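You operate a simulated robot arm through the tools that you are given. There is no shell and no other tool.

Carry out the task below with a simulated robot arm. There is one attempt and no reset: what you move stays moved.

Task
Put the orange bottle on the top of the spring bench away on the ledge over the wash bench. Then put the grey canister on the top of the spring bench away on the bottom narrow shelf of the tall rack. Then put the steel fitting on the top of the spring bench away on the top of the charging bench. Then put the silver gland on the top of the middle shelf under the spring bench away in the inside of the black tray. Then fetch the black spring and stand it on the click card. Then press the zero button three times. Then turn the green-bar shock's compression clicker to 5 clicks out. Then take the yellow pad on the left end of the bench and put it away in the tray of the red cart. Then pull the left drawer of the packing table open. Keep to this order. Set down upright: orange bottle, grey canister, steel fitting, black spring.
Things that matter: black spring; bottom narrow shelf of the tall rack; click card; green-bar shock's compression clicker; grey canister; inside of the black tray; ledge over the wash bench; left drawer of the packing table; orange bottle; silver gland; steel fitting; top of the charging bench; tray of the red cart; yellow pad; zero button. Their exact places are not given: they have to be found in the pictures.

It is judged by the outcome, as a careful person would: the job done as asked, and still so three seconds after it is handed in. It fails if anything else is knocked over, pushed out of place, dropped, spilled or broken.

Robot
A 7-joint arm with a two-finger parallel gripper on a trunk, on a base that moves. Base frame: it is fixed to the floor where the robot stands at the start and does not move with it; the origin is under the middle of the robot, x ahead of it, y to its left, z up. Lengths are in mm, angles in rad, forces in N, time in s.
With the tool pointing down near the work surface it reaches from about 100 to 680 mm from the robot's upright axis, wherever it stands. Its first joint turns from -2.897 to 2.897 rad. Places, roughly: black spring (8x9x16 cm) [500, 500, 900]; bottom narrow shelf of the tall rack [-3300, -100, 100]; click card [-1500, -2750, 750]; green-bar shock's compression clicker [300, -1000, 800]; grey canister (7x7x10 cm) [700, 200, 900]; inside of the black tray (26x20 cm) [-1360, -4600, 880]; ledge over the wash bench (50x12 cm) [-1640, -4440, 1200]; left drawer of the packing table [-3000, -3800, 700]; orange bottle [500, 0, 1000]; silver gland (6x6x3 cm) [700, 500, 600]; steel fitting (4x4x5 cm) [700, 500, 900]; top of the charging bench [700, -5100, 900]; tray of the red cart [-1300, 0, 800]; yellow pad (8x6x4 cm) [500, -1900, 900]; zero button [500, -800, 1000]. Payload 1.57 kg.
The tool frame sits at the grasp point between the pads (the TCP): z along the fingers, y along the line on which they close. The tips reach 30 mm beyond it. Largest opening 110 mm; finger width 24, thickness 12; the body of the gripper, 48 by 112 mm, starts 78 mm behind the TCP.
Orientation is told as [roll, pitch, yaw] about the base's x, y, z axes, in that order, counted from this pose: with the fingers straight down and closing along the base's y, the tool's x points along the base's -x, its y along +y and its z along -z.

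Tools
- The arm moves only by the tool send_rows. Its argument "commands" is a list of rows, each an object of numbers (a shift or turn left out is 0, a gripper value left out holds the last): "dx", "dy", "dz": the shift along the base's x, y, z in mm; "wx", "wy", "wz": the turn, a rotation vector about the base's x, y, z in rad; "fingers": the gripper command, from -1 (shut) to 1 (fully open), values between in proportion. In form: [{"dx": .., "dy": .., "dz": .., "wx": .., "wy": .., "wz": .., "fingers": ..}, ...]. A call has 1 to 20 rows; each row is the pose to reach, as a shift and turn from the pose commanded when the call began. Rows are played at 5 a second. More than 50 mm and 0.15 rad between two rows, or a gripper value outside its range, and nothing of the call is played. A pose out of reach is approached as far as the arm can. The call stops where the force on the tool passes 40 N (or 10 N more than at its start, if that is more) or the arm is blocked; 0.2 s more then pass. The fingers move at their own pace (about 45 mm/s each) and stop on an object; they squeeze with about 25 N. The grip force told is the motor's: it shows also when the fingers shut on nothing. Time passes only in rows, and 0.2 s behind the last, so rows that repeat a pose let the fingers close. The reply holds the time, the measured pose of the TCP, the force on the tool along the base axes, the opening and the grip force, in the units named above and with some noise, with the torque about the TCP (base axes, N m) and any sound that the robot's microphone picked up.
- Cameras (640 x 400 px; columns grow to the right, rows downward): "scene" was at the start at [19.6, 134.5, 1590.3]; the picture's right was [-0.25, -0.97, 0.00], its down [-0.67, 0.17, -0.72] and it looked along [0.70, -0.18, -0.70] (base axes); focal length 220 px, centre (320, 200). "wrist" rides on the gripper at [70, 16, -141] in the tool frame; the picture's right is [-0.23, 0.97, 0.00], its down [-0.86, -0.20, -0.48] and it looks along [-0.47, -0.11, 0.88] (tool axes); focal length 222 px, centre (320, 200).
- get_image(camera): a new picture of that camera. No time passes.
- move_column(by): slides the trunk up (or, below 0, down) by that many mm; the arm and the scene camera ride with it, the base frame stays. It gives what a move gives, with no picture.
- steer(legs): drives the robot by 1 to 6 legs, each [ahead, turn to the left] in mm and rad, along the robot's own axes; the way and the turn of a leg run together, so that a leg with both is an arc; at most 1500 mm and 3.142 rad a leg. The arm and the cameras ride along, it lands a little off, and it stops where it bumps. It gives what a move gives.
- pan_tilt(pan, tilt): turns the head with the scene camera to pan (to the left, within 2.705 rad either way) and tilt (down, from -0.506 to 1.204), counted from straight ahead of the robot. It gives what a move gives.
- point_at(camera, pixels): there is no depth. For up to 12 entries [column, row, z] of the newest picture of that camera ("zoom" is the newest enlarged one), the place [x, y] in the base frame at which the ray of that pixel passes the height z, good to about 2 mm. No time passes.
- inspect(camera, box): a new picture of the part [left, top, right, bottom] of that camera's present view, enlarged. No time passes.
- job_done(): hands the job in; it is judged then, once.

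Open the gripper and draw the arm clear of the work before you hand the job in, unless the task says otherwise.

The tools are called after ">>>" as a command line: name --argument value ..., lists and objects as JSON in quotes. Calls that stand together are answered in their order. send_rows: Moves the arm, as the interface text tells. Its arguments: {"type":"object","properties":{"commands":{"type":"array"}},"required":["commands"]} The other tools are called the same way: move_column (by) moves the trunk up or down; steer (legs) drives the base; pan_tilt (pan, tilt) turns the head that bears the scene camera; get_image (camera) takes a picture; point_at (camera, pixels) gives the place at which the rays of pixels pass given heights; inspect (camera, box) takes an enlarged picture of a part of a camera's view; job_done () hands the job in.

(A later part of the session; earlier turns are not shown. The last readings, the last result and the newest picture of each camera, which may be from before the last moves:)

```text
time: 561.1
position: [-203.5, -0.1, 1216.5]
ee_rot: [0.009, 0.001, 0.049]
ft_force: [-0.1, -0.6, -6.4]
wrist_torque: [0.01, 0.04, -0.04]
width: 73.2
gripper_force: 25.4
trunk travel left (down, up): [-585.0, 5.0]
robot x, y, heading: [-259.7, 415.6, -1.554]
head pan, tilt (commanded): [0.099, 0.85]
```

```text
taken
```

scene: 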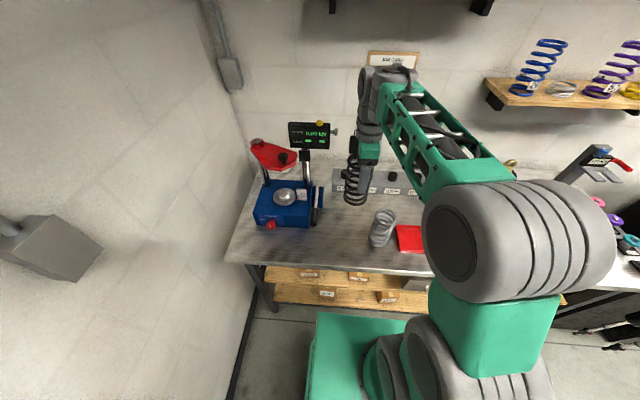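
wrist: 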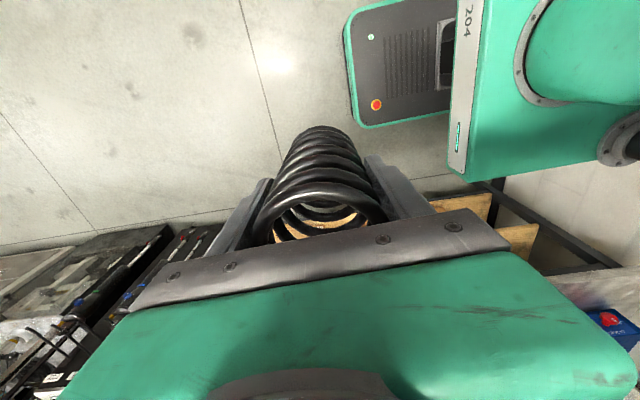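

Stable. I drive down the aisle to y≈−2665.

>>> steer --legs '[[0, -0.068], [1000, 0], [1000, 0]]'

>>> get_image --camera "wrist"

>>> steer --legs '[[1000, 0], [60, 0]]'

>>> steer --legs '[[0, -0.4], [0, -0.4]]'

>>> get_image --camera "wrist"

```text
time: 571.4
position: [-342.6, -1977.2, 1216.1]
ee_rot: [0.009, 0.0, -0.018]
ft_force: [0.3, -0.6, -7.4]
wrist_torque: [0.0, 0.09, -0.01]
width: 73.2
gripper_force: 25.2
trunk travel left (down, up): [-585.0, 5.0]
robot x, y, heading: [-365.3, -1562.8, -1.619]
head pan, tilt (commanded): [0.099, 0.85]
```

```text
taken
```

wrist: 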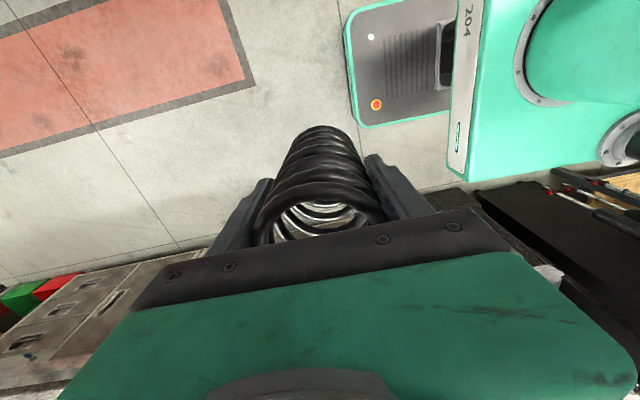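

```text
time: 577.2
position: [-435.1, -3042.7, 1215.8]
ee_rot: [0.01, 0.001, -0.062]
ft_force: [-0.4, 0.2, -7.5]
wrist_torque: [0.02, 0.07, -0.03]
width: 72.8
gripper_force: 25.0
trunk travel left (down, up): [-585.0, 5.0]
robot x, y, heading: [-445.8, -2620.4, -1.657]
head pan, tilt (commanded): [0.099, 0.85]
```

```text
time: 580.0
position: [-736.2, -2922.6, 1216.4]
ee_rot: [0.008, 0.001, -0.86]
ft_force: [-0.4, 0.3, -6.8]
wrist_torque: [0.05, 0.02, 0.02]
width: 72.8
gripper_force: 25.1
trunk travel left (down, up): [-585.0, 5.0]
robot x, y, heading: [-444.3, -2622.9, -2.463]
head pan, tilt (commanded): [0.099, 0.85]
```

```text
taken
```

wrist: 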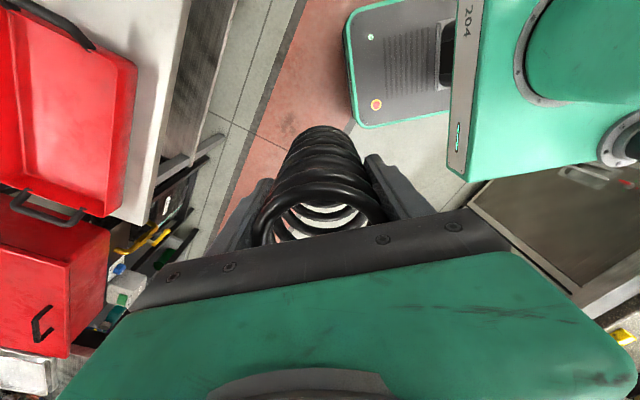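

Still steady. I finish the turn to face the table and look.

>>> steer --legs '[[0, -0.34], [0, -0.33]]'

>>> pan_tilt --pan 0.05 --tilt 0.8

>>> get_image --camera "scene"

>>> get_image --camera "wrist"

```text
time: 582.5
position: [-858.5, -2673.6, 1214.2]
ee_rot: [0.008, 0.001, -1.535]
ft_force: [-0.2, 0.2, -7.3]
wrist_torque: [0.08, 0.01, -0.01]
width: 73.0
gripper_force: 24.3
trunk travel left (down, up): [-585.0, 5.0]
robot x, y, heading: [-445.4, -2624.4, -3.133]
head pan, tilt (commanded): [0.099, 0.85]
```

```text
time: 583.1
position: [-858.5, -2674.4, 1215.3]
ee_rot: [0.011, 0.003, -1.535]
ft_force: [-0.6, 0.4, -6.6]
wrist_torque: [0.05, 0.01, 0.0]
width: 73.1
gripper_force: 24.6
trunk travel left (down, up): [-585.0, 5.0]
robot x, y, heading: [-441.3, -2621.1, -3.137]
head pan, tilt (commanded): [0.051, 0.799]
```

```text
taken
```

scene: 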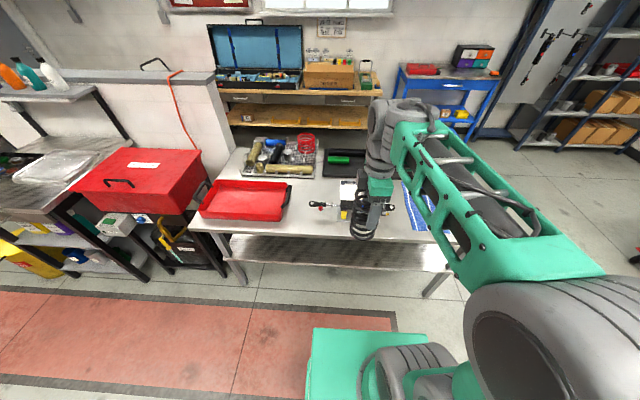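

```text
taken
```

wrist: 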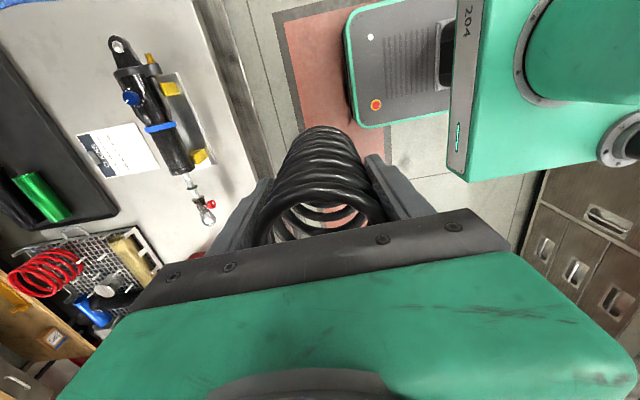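

The wrist view shows the card at (118,150). I enlarge it and cross with the earlier scene measurement to get the table height.

>>> inspect --camera "wrist" --box '[60, 100, 220, 200]'

>>> point_at --camera "zoom" --pixels '[[320, 200, 750]]'

```text
4.00 times, centred on (140, 150) of wrist
```

zoom: 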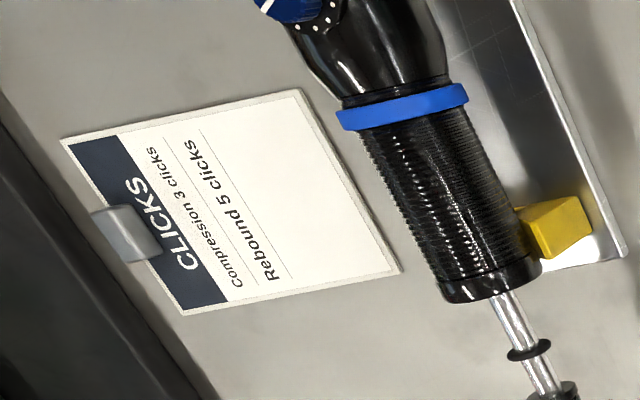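

```text
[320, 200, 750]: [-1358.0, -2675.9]
```

I take the card's four corners at two heights.

>>> point_at --camera "zoom" --pixels '[[62, 140, 750], [183, 313, 750], [300, 90, 750], [400, 272, 750], [62, 140, 800], [183, 313, 800], [300, 90, 800], [400, 272, 800]]'

```text
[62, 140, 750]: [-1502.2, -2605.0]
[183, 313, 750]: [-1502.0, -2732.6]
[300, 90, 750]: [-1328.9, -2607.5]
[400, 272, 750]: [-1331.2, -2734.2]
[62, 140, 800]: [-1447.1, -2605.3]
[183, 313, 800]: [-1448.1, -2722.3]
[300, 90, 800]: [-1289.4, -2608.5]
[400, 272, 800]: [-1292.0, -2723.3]
```

The corners agree with the earlier view at z≈800: the card spans x −1447…−1291, y −2723…−2605. I turn the grip to close along y (natural yaw) and drive 345 mm nearer.

>>> send_rows --commands '[{"wz": -0.14}, {"wz": -0.28}, {"wz": -0.42}, {"wz": -0.56}, {"wz": -0.7}, {"wz": -0.84}, {"wz": -0.98}, {"wz": -1.12}, {"wz": -1.26}, {"wz": -1.4}, {"wz": -1.54}, {"wz": -1.602}, {"wz": -1.602}]'

>>> steer --legs '[[345, 0]]'

>>> get_image --camera "wrist"

>>> get_image --camera "scene"

```text
time: 586.0
position: [-858.7, -2673.2, 1214.6]
ee_rot: [0.009, 0.002, -3.139]
ft_force: [0.3, -0.6, -6.5]
wrist_torque: [-0.02, -0.06, -0.02]
width: 73.3
gripper_force: 25.1
trunk travel left (down, up): [-585.0, 5.0]
robot x, y, heading: [-446.8, -2623.6, -3.137]
head pan, tilt (commanded): [0.051, 0.799]
```

```text
time: 588.2
position: [-1214.2, -2686.1, 1214.6]
ee_rot: [0.009, 0.002, -3.122]
ft_force: [-0.2, 0.3, -7.5]
wrist_torque: [0.01, -0.06, 0.02]
width: 72.8
gripper_force: 24.5
trunk travel left (down, up): [-585.0, 5.0]
robot x, y, heading: [-800.0, -2630.8, -3.115]
head pan, tilt (commanded): [0.051, 0.799]
```

```text
taken
```

wrist: 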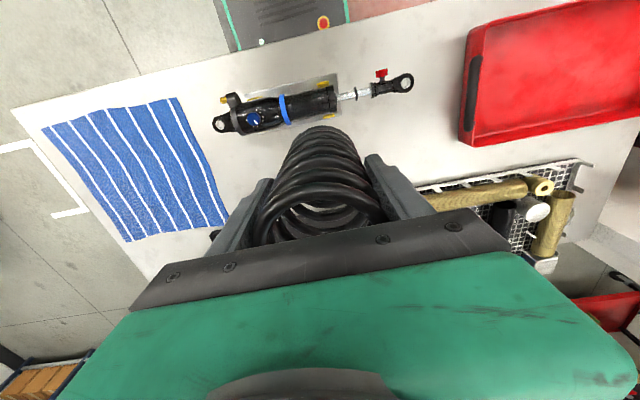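

```text
taken
```

scene: 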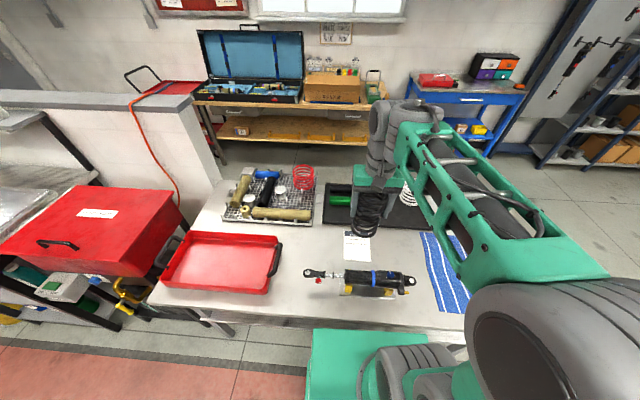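

The base stands just clear of the table. I re-measure the card from here.

>>> inspect --camera "scene" --box '[300, 200, 440, 310]'

>>> point_at --camera "zoom" --pixels '[[320, 200, 800]]'

```text
3.64 times, centred on (370, 255) of scene
```

zoom: 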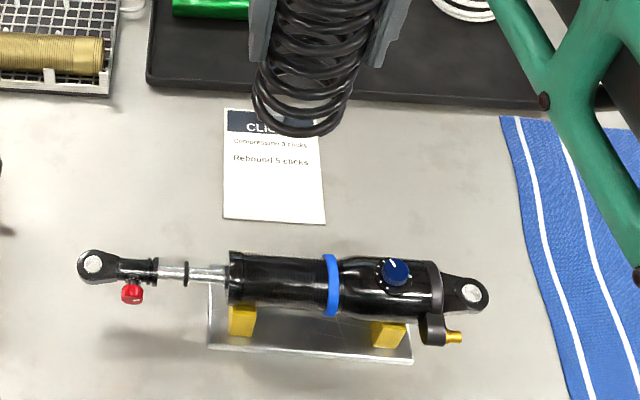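

```text
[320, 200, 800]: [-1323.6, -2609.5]
```

I take its visible corners at z=800 and 780.

>>> point_at --camera "zoom" --pixels '[[222, 217, 800], [325, 224, 800], [226, 108, 800], [222, 217, 780], [325, 224, 780], [226, 108, 780], [222, 217, 820], [325, 224, 820], [226, 108, 820], [330, 270, 840]]'

```text
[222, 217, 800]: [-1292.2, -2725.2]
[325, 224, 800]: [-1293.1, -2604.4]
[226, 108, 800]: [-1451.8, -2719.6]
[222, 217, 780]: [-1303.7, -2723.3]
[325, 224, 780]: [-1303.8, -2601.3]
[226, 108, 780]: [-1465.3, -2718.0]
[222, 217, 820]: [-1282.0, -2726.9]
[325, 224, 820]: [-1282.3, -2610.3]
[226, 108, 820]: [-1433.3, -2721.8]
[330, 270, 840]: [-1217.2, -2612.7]
```

The card's bounds are confirmed (z≈800). I move over its middle (−1362,−2664) and descend to z≈930.

>>> send_rows --commands '[{"dx": -40, "dy": 6}, {"dx": -80, "dy": 12}, {"dx": -120, "dy": 18}, {"dx": -148, "dy": 22}, {"dx": -148, "dy": 22, "dz": -50}, {"dx": -148, "dy": 22, "dz": -100}, {"dx": -148, "dy": 22, "dz": -150}, {"dx": -148, "dy": 22, "dz": -200}, {"dx": -148, "dy": 22, "dz": -245}, {"dx": -148, "dy": 22, "dz": -275}, {"dx": -148, "dy": 22, "dz": -275}]'

>>> get_image --camera "wrist"

>>> inspect --camera "scene" --box '[300, 180, 440, 310]'

```text
time: 590.6
position: [-1364.0, -2661.1, 937.3]
ee_rot: [0.009, 0.002, -3.123]
ft_force: [0.6, 0.4, -6.7]
wrist_torque: [0.05, -0.07, -0.01]
width: 73.0
gripper_force: 25.1
trunk travel left (down, up): [-585.0, 5.0]
robot x, y, heading: [-799.6, -2634.8, -3.122]
head pan, tilt (commanded): [0.051, 0.799]
```

```text
taken
```

wrist: 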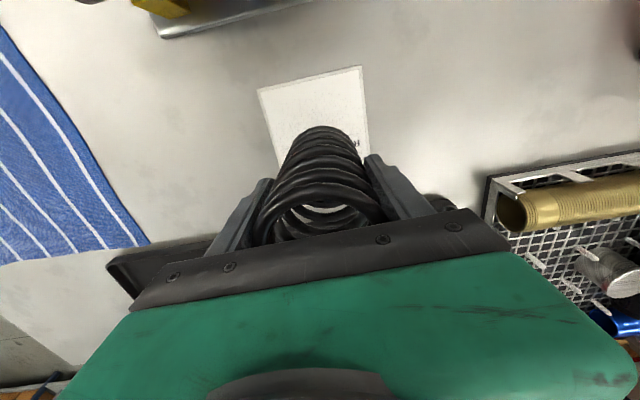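

```text
3.08 times, centred on (370, 245) of scene
```

zoom: 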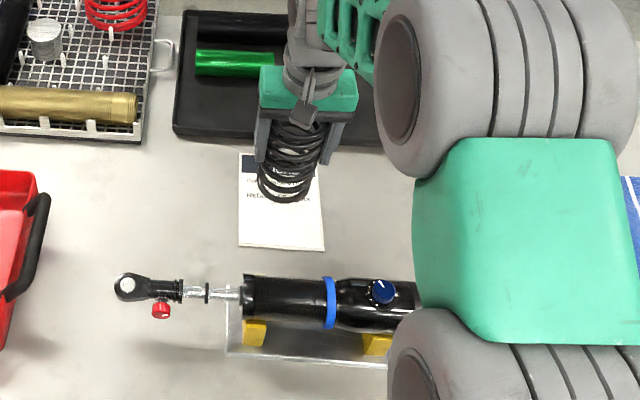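

The spring hangs over the card. I lower to about 908 and then in 1–2 mm rows until contact.

>>> send_rows --commands '[{"dz": -15}, {"dz": -28}, {"dz": -28}]'

>>> send_rows --commands '[{"dz": -2}, {"dz": -4}, {"dz": -6}, {"dz": -6}]'

>>> inspect --camera "scene" --box '[300, 180, 440, 310]'

```text
time: 591.4
position: [-1364.6, -2662.5, 911.7]
ee_rot: [0.009, 0.002, -3.122]
ft_force: [-0.7, 0.0, -7.5]
wrist_torque: [0.03, -0.05, 0.02]
width: 73.3
gripper_force: 24.8
trunk travel left (down, up): [-585.0, 5.0]
robot x, y, heading: [-799.4, -2629.3, -3.121]
head pan, tilt (commanded): [0.051, 0.799]
```

```text
time: 592.4
position: [-1363.6, -2661.9, 904.7]
ee_rot: [0.01, 0.002, -3.122]
ft_force: [0.6, 0.4, -6.9]
wrist_torque: [0.04, -0.02, -0.02]
width: 73.2
gripper_force: 25.1
trunk travel left (down, up): [-585.0, 5.0]
robot x, y, heading: [-798.4, -2629.9, -3.118]
head pan, tilt (commanded): [0.051, 0.799]
```

```text
3.08 times, centred on (370, 245) of scene
```

zoom: 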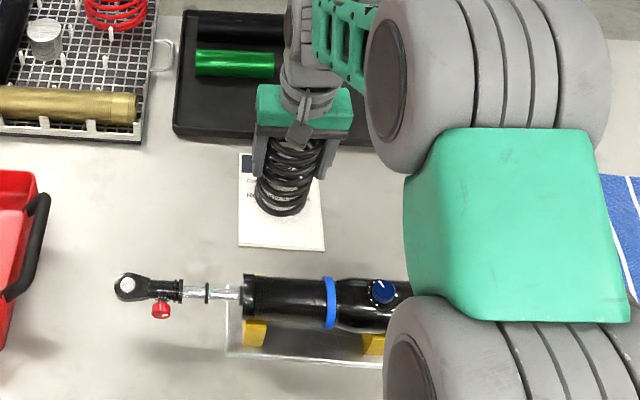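

No contact yet (−6.9 N). I keep lowering in 1–2 mm rows.

>>> send_rows --commands '[{"dz": -2}, {"dz": -3.5}, {"dz": -5}, {"dz": -5}]'

>>> send_rows --commands '[{"dz": -1.5}, {"dz": -3}, {"dz": -3}]'

```text
time: 593.4
position: [-1362.5, -2662.5, 902.8]
ee_rot: [0.009, -0.003, -3.122]
ft_force: [1.7, 1.4, 7.0]
wrist_torque: [0.7, -0.08, -0.07]
width: 73.0
gripper_force: 25.6
trunk travel left (down, up): [-585.0, 5.0]
robot x, y, heading: [-801.0, -2630.2, -3.116]
head pan, tilt (commanded): [0.051, 0.799]
```

```text
time: 594.2
position: [-1363.5, -2665.1, 899.4]
ee_rot: [0.009, -0.004, -3.119]
ft_force: [-1.3, -0.3, 18.8]
wrist_torque: [0.89, 0.09, 0.04]
width: 73.7
gripper_force: 24.9
trunk travel left (down, up): [-585.0, 5.0]
robot x, y, heading: [-800.2, -2627.4, -3.122]
head pan, tilt (commanded): [0.051, 0.799]
```

Contact made (18.8 N, at the +y side of the coil). I relieve 3 mm and open slowly so the spring settles flat.

>>> send_rows --commands '[{"dz": 1.5}, {"dz": 3}, {"dz": 3}]'

>>> inspect --camera "scene" --box '[300, 180, 440, 310]'

```text
time: 595.0
position: [-1361.3, -2663.7, 899.7]
ee_rot: [0.008, 0.007, -3.122]
ft_force: [-2.1, 0.6, -2.2]
wrist_torque: [0.27, 0.24, 0.07]
width: 73.3
gripper_force: 25.5
trunk travel left (down, up): [-585.0, 5.0]
robot x, y, heading: [-798.9, -2629.6, -3.121]
head pan, tilt (commanded): [0.051, 0.799]
```

```text
3.08 times, centred on (370, 245) of scene
```

zoom: 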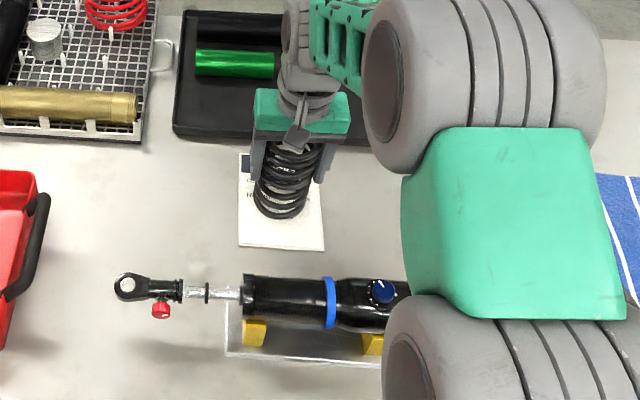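

The table bears most of the weight. I open the fingers slowly.

>>> send_rows --commands '[{"fingers": 0.34}, {"fingers": 0.38}, {"fingers": 0.45}, {"fingers": 0.6}, {"fingers": 0.85}, {"fingers": 0.85}, {"fingers": 0.85}]'

>>> get_image --camera "wrist"

>>> inspect --camera "scene" --box '[300, 180, 440, 310]'

```text
time: 596.6
position: [-1362.0, -2664.4, 901.6]
ee_rot: [0.01, 0.002, -3.123]
ft_force: [-0.5, 0.9, -0.1]
wrist_torque: [0.01, -0.02, 0.0]
width: 101.8
gripper_force: 0.0
trunk travel left (down, up): [-585.0, 5.0]
robot x, y, heading: [-801.2, -2632.6, -3.119]
head pan, tilt (commanded): [0.051, 0.799]
```

```text
taken
```

wrist: 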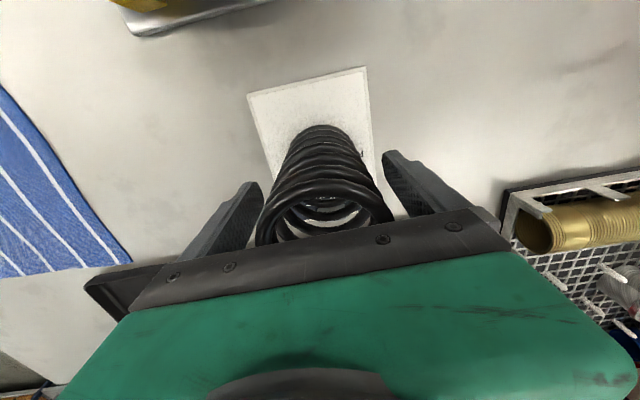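

```text
3.08 times, centred on (370, 245) of scene
```

zoom: 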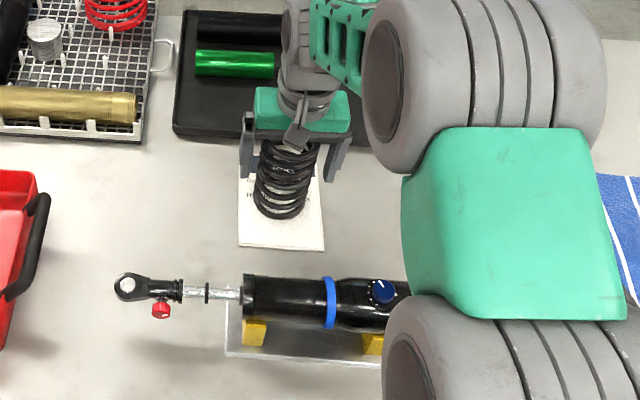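

The spring stands on the card. I rise straight up.

>>> send_rows --commands '[{"dz": 20}, {"dz": 60}, {"dz": 110}, {"dz": 160}, {"dz": 210}, {"dz": 260}, {"dz": 300}, {"dz": 300}]'

>>> get_image --camera "wrist"

>>> inspect --camera "scene" --box '[300, 180, 440, 310]'

```text
time: 598.4
position: [-1362.6, -2665.8, 1204.2]
ee_rot: [0.01, 0.002, -3.122]
ft_force: [0.9, 1.1, 0.5]
wrist_torque: [-0.03, 0.0, 0.02]
width: 101.8
gripper_force: 0.1
trunk travel left (down, up): [-585.0, 5.0]
robot x, y, heading: [-800.1, -2627.0, -3.119]
head pan, tilt (commanded): [0.051, 0.799]
```

```text
taken
```

wrist: 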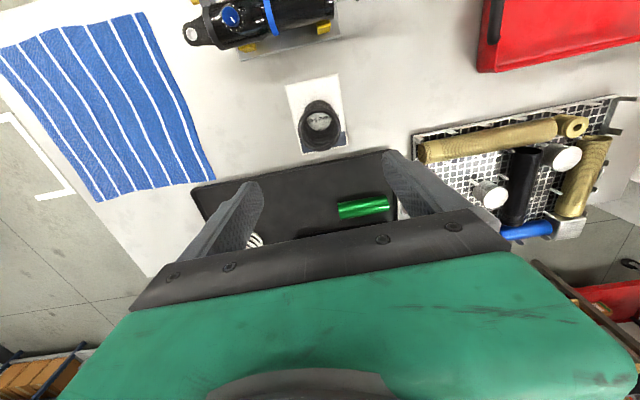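

```text
3.08 times, centred on (370, 245) of scene
```

zoom: 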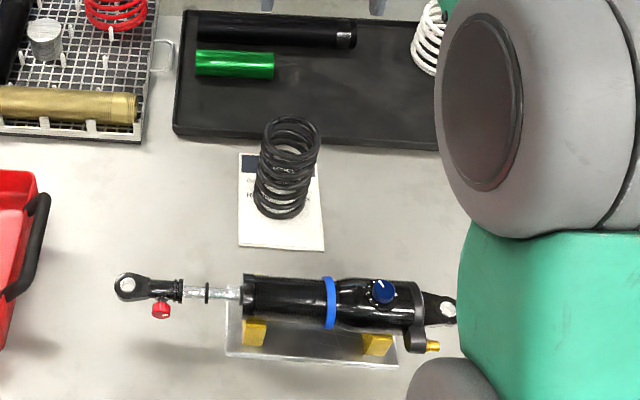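

The black spring stands upright on the click card. Next is the zero button: I back away and drive up to the controller box.

>>> steer --legs '[[-370, 0], [0, -1.55], [1750, 0]]'

>>> pan_tilt --pan -1.4 --tilt 0.55

>>> get_image --camera "scene"

```text
refused: 1750 is not a number from -1500 to 1500
```

```text
time: 600.0
position: [-1363.6, -2666.4, 1203.5]
ee_rot: [0.008, 0.002, -3.122]
ft_force: [0.3, -0.5, -0.1]
wrist_torque: [0.03, -0.01, 0.02]
width: 101.7
gripper_force: 0.1
trunk travel left (down, up): [-585.0, 5.0]
robot x, y, heading: [-799.6, -2629.8, -3.122]
head pan, tilt (commanded): [-1.4, 0.55]
```

```text
taken
```

scene: 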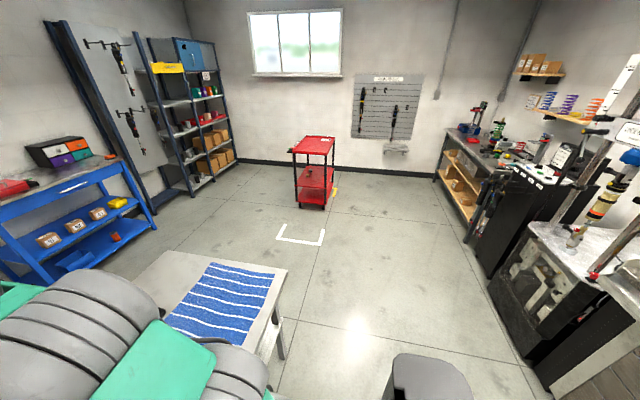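

The leg was too long for one piece; I split it.

>>> steer --legs '[[-370, 0], [0, -1.55], [1000, 0], [750, 0]]'

>>> get_image --camera "scene"

```text
time: 614.8
position: [-643.1, -278.3, 1202.5]
ee_rot: [0.01, 0.003, 1.662]
ft_force: [1.1, -0.2, -0.9]
wrist_torque: [-0.01, 0.03, 0.04]
width: 101.6
gripper_force: 0.0
trunk travel left (down, up): [-585.0, 5.0]
robot x, y, heading: [-565.1, -837.2, 1.663]
head pan, tilt (commanded): [-1.4, 0.55]
```

```text
taken
```

scene: 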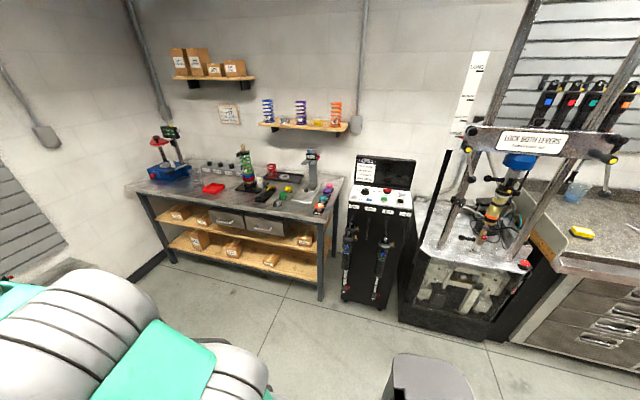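

The controller cabinet stands at (350–410,155–310) with buttons on its top panel and shocks on its front. I enlarge it.

>>> inspect --camera "scene" --box '[335, 145, 425, 225]'

>>> inspect --camera "scene" --box '[335, 200, 425, 310]'

```text
5.00 times, centred on (380, 185) of scene
```

zoom: 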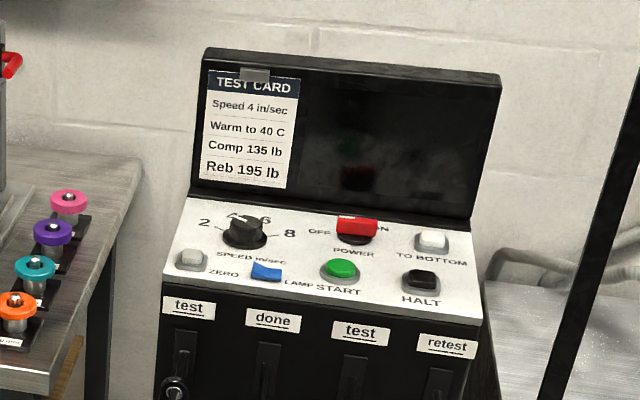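

```text
3.64 times, centred on (380, 255) of scene
```

zoom: 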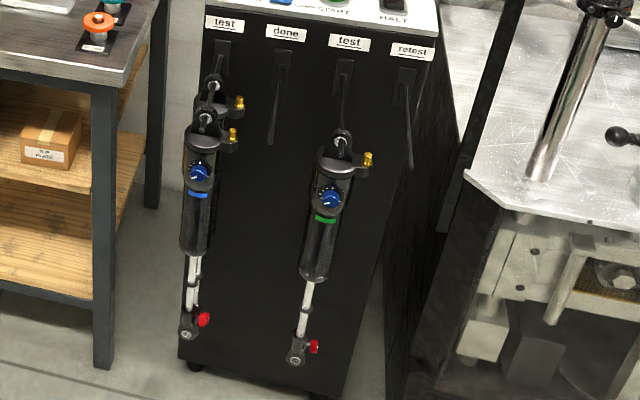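

The grey ZERO button is at the panel's front left (zoom (193,258)); the green-bar shock hangs under the second "test" peg with a blue knob. I measure these roughly.

>>> point_at --camera "scene" --pixels '[[354.6, 196.6, 1000], [354.6, 196.6, 950], [354.6, 196.6, 1050], [343, 297, 0], [384, 308, 0], [348, 203, 980], [411, 215, 980], [366, 238, 800], [322, 300, 0], [400, 322, 0]]'

>>> inspect --camera "scene" --box '[352, 230, 392, 255]'

```text
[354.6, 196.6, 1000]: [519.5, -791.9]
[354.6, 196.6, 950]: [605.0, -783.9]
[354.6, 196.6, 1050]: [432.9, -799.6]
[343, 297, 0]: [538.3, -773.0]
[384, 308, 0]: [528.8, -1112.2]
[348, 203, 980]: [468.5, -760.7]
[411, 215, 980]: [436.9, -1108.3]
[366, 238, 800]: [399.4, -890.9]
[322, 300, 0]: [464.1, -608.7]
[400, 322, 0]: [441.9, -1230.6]
```

```text
16.00 times, centred on (372, 242) of scene
```

zoom: 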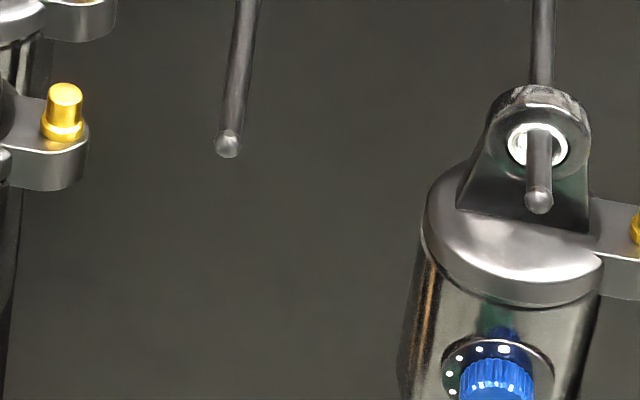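

I draw the arm in, close the fingers, and drive to face the cabinet from about (−20,−800).

>>> send_rows --commands '[{"dy": -40, "dx": 4, "fingers": -1}, {"dy": -80, "dx": 8}, {"dy": -120, "dx": 12}, {"dy": -120, "dx": 12}]'

>>> steer --legs '[[0, -1.59], [440, 0], [0, -0.068]]'

>>> pan_tilt --pan 0.0 --tilt 0.7

>>> get_image --camera "scene"

>>> get_image --camera "wrist"

```text
time: 615.8
position: [-628.6, -397.6, 1203.8]
ee_rot: [0.008, 0.001, 1.663]
ft_force: [-0.2, -0.8, -0.1]
wrist_torque: [0.05, 0.02, -0.01]
width: 13.6
gripper_force: 0.0
trunk travel left (down, up): [-585.0, 5.0]
robot x, y, heading: [-567.3, -835.3, 1.665]
head pan, tilt (commanded): [-1.4, 0.55]
```

```text
time: 622.9
position: [333.7, -819.2, 1203.4]
ee_rot: [0.008, 0.003, -0.044]
ft_force: [0.0, 0.4, 0.4]
wrist_torque: [0.0, 0.02, -0.01]
width: 0.0
gripper_force: 21.4
trunk travel left (down, up): [-585.0, 5.0]
robot x, y, heading: [-111.3, -823.1, -0.037]
head pan, tilt (commanded): [-1.4, 0.55]
```

```text
time: 624.4
position: [335.3, -819.7, 1203.1]
ee_rot: [0.009, 0.002, -0.042]
ft_force: [0.1, 0.3, -0.3]
wrist_torque: [-0.02, 0.01, 0.01]
width: 0.0
gripper_force: 21.6
trunk travel left (down, up): [-585.0, 5.0]
robot x, y, heading: [-116.8, -826.9, -0.038]
head pan, tilt (commanded): [0.0, 0.7]
```

```text
taken
```

scene: 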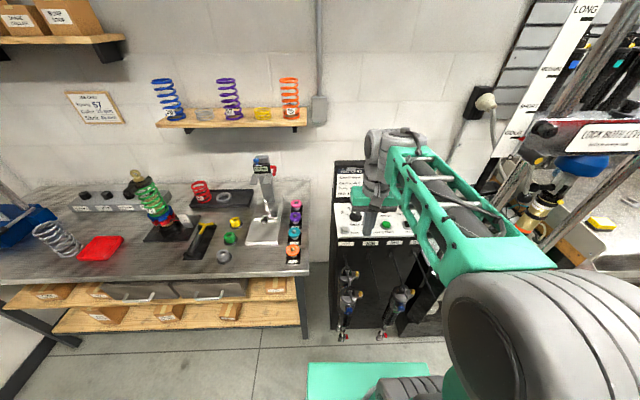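

```text
taken
```

wrist: 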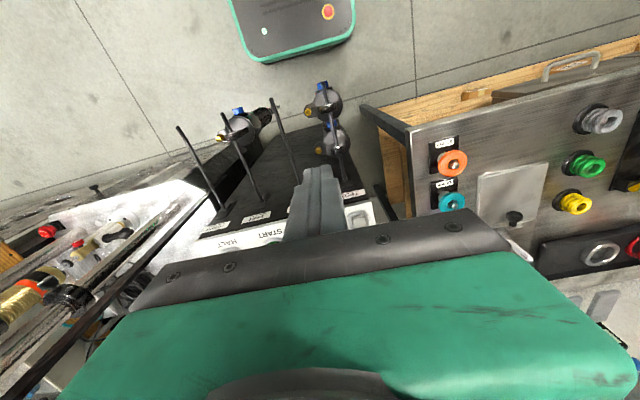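

I enlarge the panel in both views to measure the ZERO button.

>>> inspect --camera "scene" --box '[325, 155, 425, 255]'

>>> inspect --camera "wrist" --box '[180, 160, 420, 270]'

```text
4.00 times, centred on (375, 205) of scene
```

zoom: 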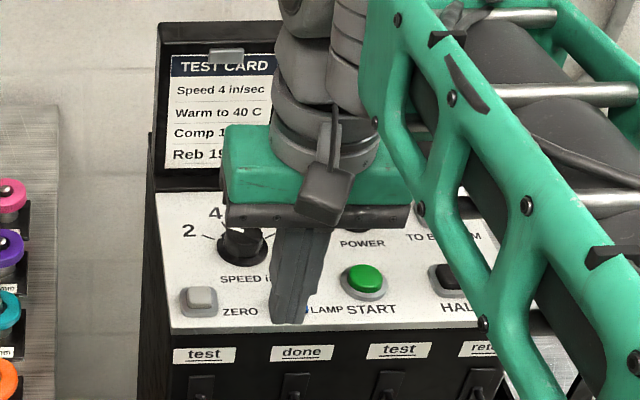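

```text
2.67 times, centred on (300, 215) of wrist
```

zoom: 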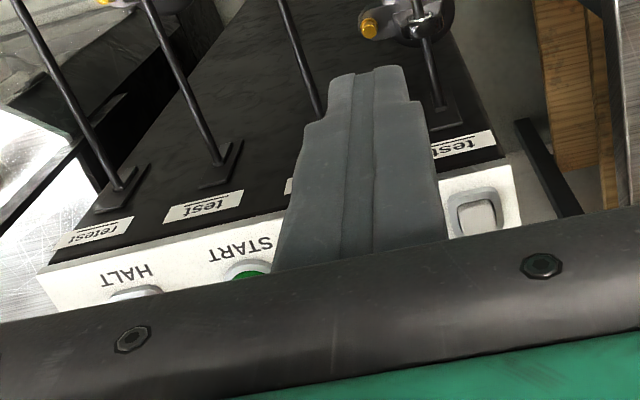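

I cross the button in both cameras.

>>> point_at --camera "scene" --pixels '[[345, 229.5, 960], [345, 229.5, 1000], [345, 229.5, 1040]]'

>>> point_at --camera "wrist" --pixels '[[359.1, 219.5, 960], [359.1, 219.5, 1000], [359.1, 219.5, 1040]]'

```text
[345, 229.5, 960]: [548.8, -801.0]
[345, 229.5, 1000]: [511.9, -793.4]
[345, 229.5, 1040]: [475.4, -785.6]
```

```text
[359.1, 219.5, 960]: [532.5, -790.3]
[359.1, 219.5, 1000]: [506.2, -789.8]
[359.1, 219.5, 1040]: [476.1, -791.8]
```

The button is near (495,−790) at z≈1015–1025. I move the closed fingers above it to z≈1110 and look.

>>> send_rows --commands '[{"dx": 40, "dy": 7, "dz": -20}, {"dx": 80, "dy": 15, "dz": -40}, {"dx": 120, "dy": 22, "dz": -60}, {"dx": 158, "dy": 29, "dz": -80}, {"dx": 158, "dy": 29, "dz": -95}, {"dx": 158, "dy": 29, "dz": -95}]'

>>> get_image --camera "wrist"

>>> inspect --camera "scene" --box '[325, 155, 425, 255]'

```text
time: 625.8
position: [491.3, -791.6, 1108.0]
ee_rot: [0.009, 0.002, -0.04]
ft_force: [-0.4, 0.6, 0.9]
wrist_torque: [-0.01, 0.0, 0.01]
width: 0.0
gripper_force: 21.3
trunk travel left (down, up): [-585.0, 5.0]
robot x, y, heading: [-109.1, -825.6, -0.039]
head pan, tilt (commanded): [0.0, 0.7]
```

```text
taken
```

wrist: 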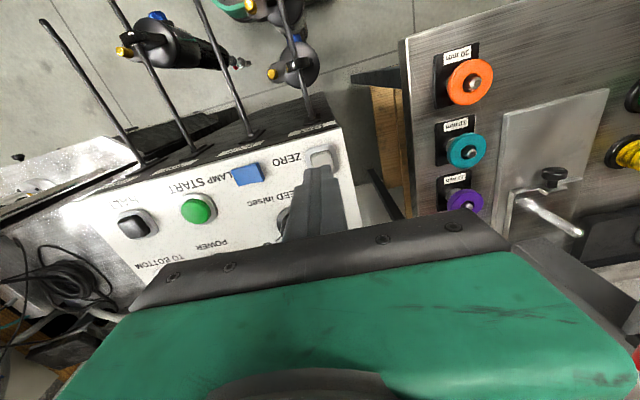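

```text
4.00 times, centred on (375, 205) of scene
```

zoom: 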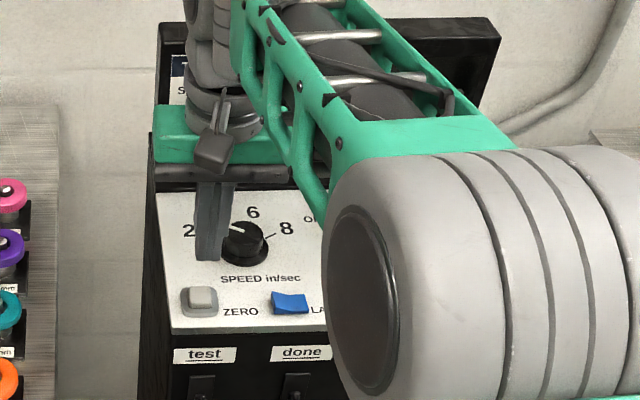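

I measure the button in this near view, and cross again.

>>> inspect --camera "wrist" --box '[270, 130, 370, 200]'

>>> point_at --camera "wrist" --pixels '[[320, 157, 1000], [320, 157, 1020], [320, 157, 1040]]'

>>> point_at --camera "scene" --pixels '[[345.2, 228.5, 1000], [345.2, 228.5, 1020], [345.2, 228.5, 1040]]'

```text
5.71 times, centred on (320, 165) of wrist
```

zoom: 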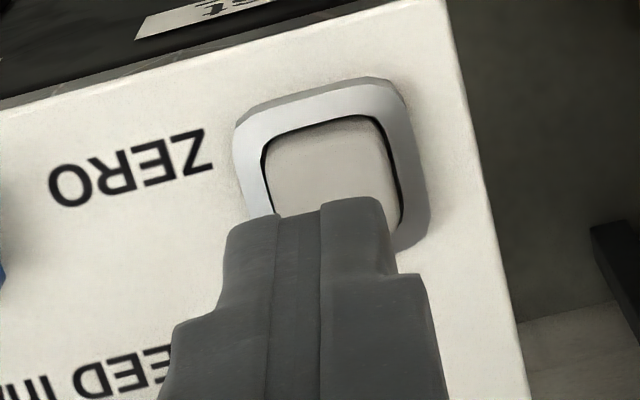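

```text
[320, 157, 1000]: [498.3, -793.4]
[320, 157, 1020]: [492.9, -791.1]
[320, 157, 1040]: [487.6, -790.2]
```

```text
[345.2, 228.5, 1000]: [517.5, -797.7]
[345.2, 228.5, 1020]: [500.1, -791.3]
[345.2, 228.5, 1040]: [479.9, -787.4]
```

The button's centre is about (497,−791), top z≈1022, 30 mm wide inside its frame. I shift 6 mm and go down to just above it.

>>> send_rows --commands '[{"dx": 6, "dz": -20}, {"dx": 6, "dz": -40}, {"dx": 6, "dz": -48}, {"dx": 6, "dz": -48}]'

>>> inspect --camera "wrist" --box '[270, 130, 370, 220]'

>>> inspect --camera "scene" --box '[325, 205, 385, 255]'

```text
time: 626.8
position: [501.0, -790.3, 1059.8]
ee_rot: [0.009, 0.001, -0.042]
ft_force: [0.5, 0.4, -0.5]
wrist_torque: [-0.01, 0.0, 0.0]
width: 0.4
gripper_force: 21.2
trunk travel left (down, up): [-585.0, 5.0]
robot x, y, heading: [-108.7, -823.6, -0.037]
head pan, tilt (commanded): [0.0, 0.7]
```

```text
4.44 times, centred on (320, 175) of wrist
```

zoom: 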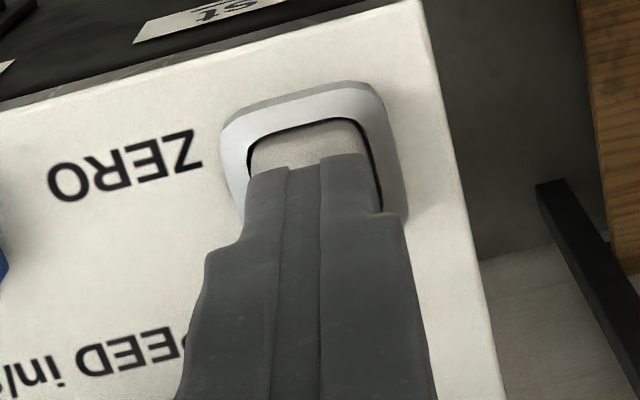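

```text
8.00 times, centred on (355, 230) of scene
```

zoom: 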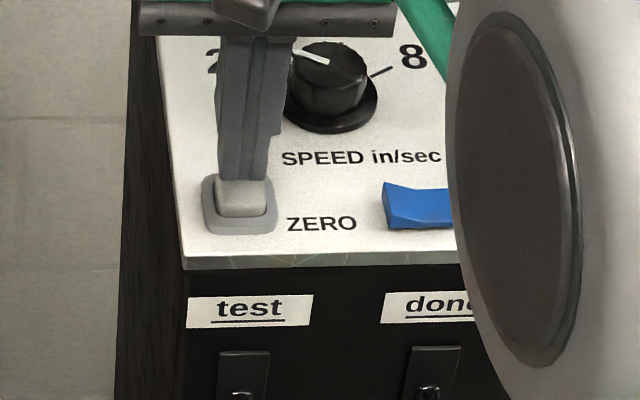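

The tip is slightly toward the far side of the button. I shift 6 mm back and press down in 1.5 mm steps, watching force and sound.

>>> send_rows --commands '[{"dx": -6}, {"dx": -6, "dz": -3}, {"dx": -6, "dz": -5}, {"dx": -6, "dz": -6.5}, {"dx": -6, "dz": -8}, {"dx": -6, "dz": -8}]'

>>> inspect --camera "scene" --box '[325, 205, 385, 255]'

```text
time: 628.2
position: [491.5, -792.1, 1051.9]
ee_rot: [0.01, 0.003, -0.043]
ft_force: [-0.5, -0.8, -0.7]
wrist_torque: [0.01, -0.01, 0.01]
width: 0.0
gripper_force: 21.5
trunk travel left (down, up): [-585.0, 5.0]
robot x, y, heading: [-107.4, -825.7, -0.039]
head pan, tilt (commanded): [0.0, 0.7]
```

```text
8.00 times, centred on (355, 230) of scene
```

zoom: 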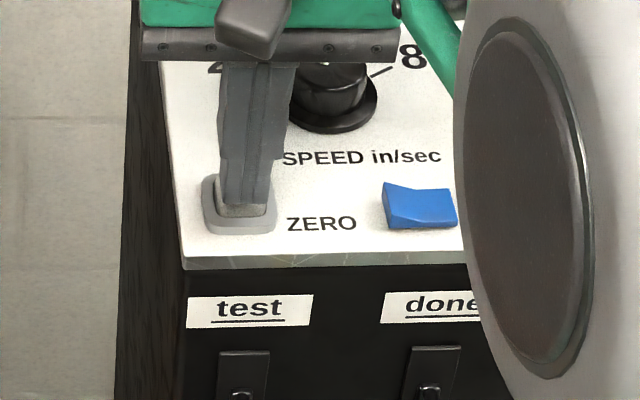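

The tip is centred over the button, not yet touching. I press on in 1 mm steps.

>>> send_rows --commands '[{"dz": -1}, {"dz": -2}, {"dz": -3}, {"dz": -4}, {"dz": -5}, {"dz": -6}, {"dz": -7}, {"dz": -8}]'

```text
time: 630.0
position: [492.9, -791.7, 1045.3]
ee_rot: [0.007, 0.001, -0.041]
ft_force: [-0.1, -0.2, 0.2]
wrist_torque: [0.01, 0.02, 0.01]
width: 0.0
gripper_force: 21.2
trunk travel left (down, up): [-585.0, 5.0]
robot x, y, heading: [-111.1, -828.1, -0.04]
head pan, tilt (commanded): [0.0, 0.7]
```

Still no contact at TCP z≈1045. I check the picture before going further.

>>> inspect --camera "scene" --box '[325, 205, 385, 255]'

>>> inspect --camera "wrist" --box '[270, 130, 370, 220]'

```text
8.00 times, centred on (355, 230) of scene
```

zoom: 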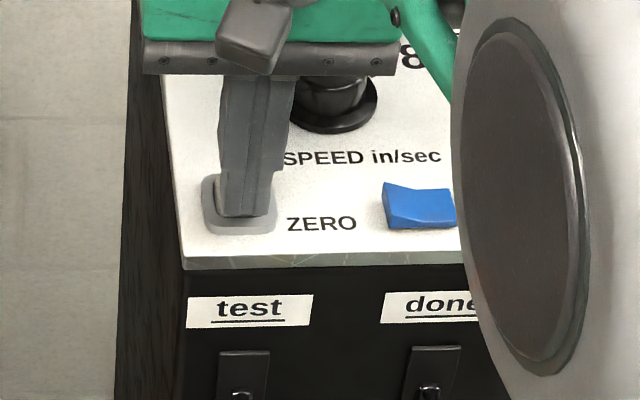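

```text
4.44 times, centred on (320, 175) of wrist
```

zoom: 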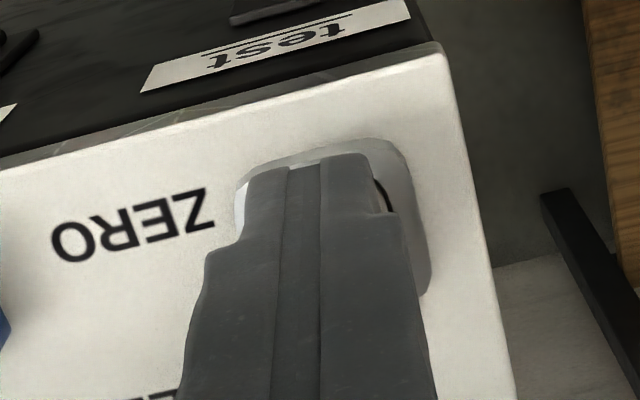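

The tip covers the button but is close to the frame's near edge; I shift 3 mm in +x and continue down in 1 mm steps.

>>> send_rows --commands '[{"dx": 3}, {"dx": 3, "dz": -1}, {"dx": 3, "dz": -2}, {"dx": 3, "dz": -3}, {"dx": 3, "dz": -4}, {"dx": 3, "dz": -5}, {"dx": 3, "dz": -6}, {"dx": 3, "dz": -7}, {"dx": 3, "dz": -8}, {"dx": 3, "dz": -9}, {"dx": 3, "dz": -10}]'

```text
time: 632.4
position: [494.2, -792.0, 1038.8]
ee_rot: [0.008, -0.006, -0.039]
ft_force: [-2.5, 6.3, 31.8]
wrist_torque: [0.14, -0.21, -0.4]
width: 0.0
gripper_force: 21.3
trunk travel left (down, up): [-585.0, 5.0]
robot x, y, heading: [-110.8, -823.4, -0.038]
head pan, tilt (commanded): [0.0, 0.7]
heard: click
```

Heard a click: that is the first press. I raise the finger clear so the button comes back.

>>> send_rows --commands '[{"dz": 4}, {"dz": 9}, {"dz": 14}, {"dz": 14}, {"dz": 14}]'

>>> inspect --camera "scene" --box '[325, 205, 385, 255]'

```text
time: 633.6
position: [495.8, -791.4, 1047.7]
ee_rot: [0.008, 0.002, -0.041]
ft_force: [0.1, -0.1, -0.1]
wrist_torque: [0.0, -0.02, 0.03]
width: 0.3
gripper_force: 21.0
trunk travel left (down, up): [-585.0, 5.0]
robot x, y, heading: [-112.9, -826.4, -0.042]
head pan, tilt (commanded): [0.0, 0.7]
```

```text
8.00 times, centred on (355, 230) of scene
```

zoom: 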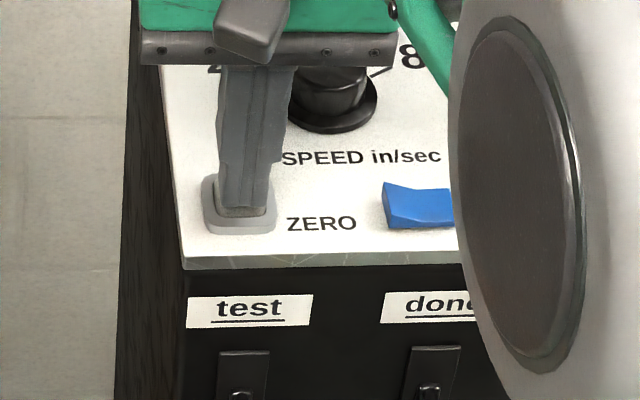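

Second press: down again in 1–2 mm steps until the click.

>>> send_rows --commands '[{"dz": -3}, {"dz": -6}, {"dz": -8}, {"dz": -9}, {"dz": -10}, {"dz": -11}, {"dz": -12}, {"dz": -13}, {"dz": -14}]'

>>> send_rows --commands '[{"dz": 4}, {"dz": 9}, {"dz": 14}, {"dz": 14}, {"dz": 14}]'

```text
time: 635.6
position: [495.9, -790.2, 1038.9]
ee_rot: [0.007, -0.006, -0.04]
ft_force: [-5.3, 7.3, 33.6]
wrist_torque: [0.13, -0.16, -0.35]
width: 0.1
gripper_force: 21.6
trunk travel left (down, up): [-585.0, 5.0]
robot x, y, heading: [-109.5, -828.6, -0.036]
head pan, tilt (commanded): [0.0, 0.7]
heard: click
```

```text
time: 636.8
position: [495.6, -789.7, 1047.7]
ee_rot: [0.008, 0.004, -0.043]
ft_force: [-0.5, 0.5, 0.2]
wrist_torque: [-0.05, 0.02, 0.02]
width: 0.0
gripper_force: 21.5
trunk travel left (down, up): [-585.0, 5.0]
robot x, y, heading: [-112.5, -823.4, -0.04]
head pan, tilt (commanded): [0.0, 0.7]
```

Second click heard and released. Third press now.

>>> send_rows --commands '[{"dz": -3}, {"dz": -6}, {"dz": -8}, {"dz": -9}, {"dz": -10}, {"dz": -11}, {"dz": -12}, {"dz": -13}, {"dz": -14}]'

>>> send_rows --commands '[{"dz": 4}, {"dz": 9}, {"dz": 14}, {"dz": 40}, {"dz": 80}, {"dz": 110}, {"dz": 110}]'

>>> get_image --camera "scene"

>>> get_image --camera "wrist"

```text
time: 638.8
position: [495.6, -789.5, 1038.4]
ee_rot: [0.01, -0.008, -0.042]
ft_force: [0.5, 1.9, 30.8]
wrist_torque: [0.02, -0.3, -0.32]
width: 0.3
gripper_force: 21.5
trunk travel left (down, up): [-585.0, 5.0]
robot x, y, heading: [-110.1, -826.1, -0.034]
head pan, tilt (commanded): [0.0, 0.7]
heard: click
```

```text
time: 640.4
position: [494.0, -791.2, 1144.8]
ee_rot: [0.009, 0.002, -0.041]
ft_force: [-0.2, -0.5, 0.7]
wrist_torque: [0.02, 0.0, 0.01]
width: 0.1
gripper_force: 21.1
trunk travel left (down, up): [-585.0, 5.0]
robot x, y, heading: [-106.6, -826.6, -0.039]
head pan, tilt (commanded): [0.0, 0.7]
```

```text
taken
```

scene: 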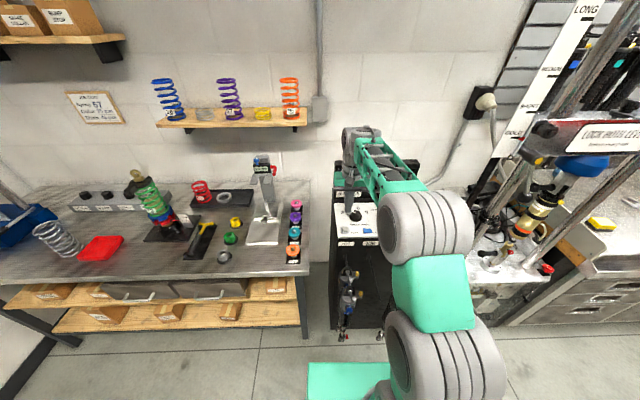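

```text
taken
```

wrist: 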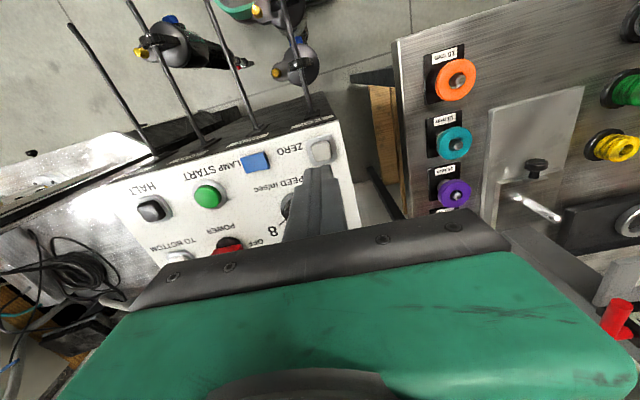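

All three presses clicked. Now the clicker: I draw the arm back and look at the green-bar shock closely.

>>> send_rows --commands '[{"dx": -40, "dz": 30}, {"dx": -80, "dz": 50}, {"dx": -120, "dz": 60}, {"dx": -150, "dz": 60}, {"dx": -150, "dz": 60}]'

>>> steer --legs '[[-250, 0]]'

>>> move_column --by -400

>>> pan_tilt --pan -0.25 --tilt 0.45

>>> get_image --camera "scene"

```text
time: 641.6
position: [347.6, -790.5, 1204.3]
ee_rot: [0.01, 0.0, -0.043]
ft_force: [0.3, -0.2, 0.1]
wrist_torque: [-0.02, 0.02, -0.01]
width: 0.0
gripper_force: 20.8
trunk travel left (down, up): [-585.0, 5.0]
robot x, y, heading: [-108.9, -824.7, -0.039]
head pan, tilt (commanded): [0.0, 0.7]
```

```text
time: 643.5
position: [92.3, -782.8, 1205.7]
ee_rot: [0.009, 0.002, -0.049]
ft_force: [-0.8, 0.8, 0.6]
wrist_torque: [-0.02, -0.02, -0.02]
width: 0.0
gripper_force: 21.3
trunk travel left (down, up): [-585.0, 5.0]
robot x, y, heading: [-365.3, -813.8, -0.048]
head pan, tilt (commanded): [0.0, 0.7]
```

```text
time: 647.3
position: [92.8, -781.7, 805.4]
ee_rot: [0.009, 0.002, -0.049]
ft_force: [-0.2, 0.3, 0.2]
wrist_torque: [0.02, -0.03, 0.0]
width: 0.4
gripper_force: 20.9
trunk travel left (down, up): [-185.0, 405.0]
robot x, y, heading: [-366.7, -814.3, -0.044]
head pan, tilt (commanded): [0.0, 0.7]
```

```text
time: 648.1
position: [92.4, -781.8, 805.5]
ee_rot: [0.009, 0.002, -0.048]
ft_force: [-0.5, 0.4, -0.3]
wrist_torque: [-0.02, -0.03, 0.0]
width: 0.2
gripper_force: 21.7
trunk travel left (down, up): [-185.0, 405.0]
robot x, y, heading: [-360.9, -815.0, -0.046]
head pan, tilt (commanded): [-0.25, 0.45]
```

```text
taken
```

scene: 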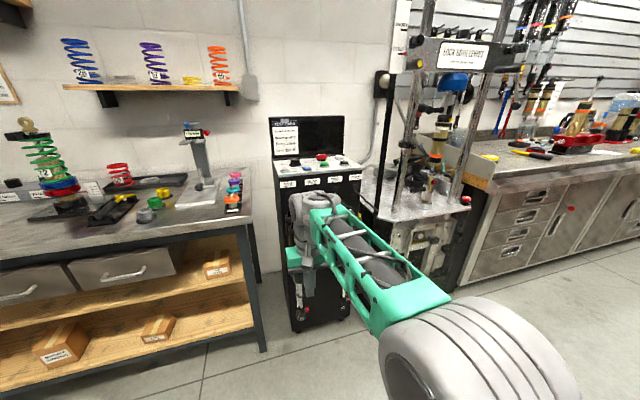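

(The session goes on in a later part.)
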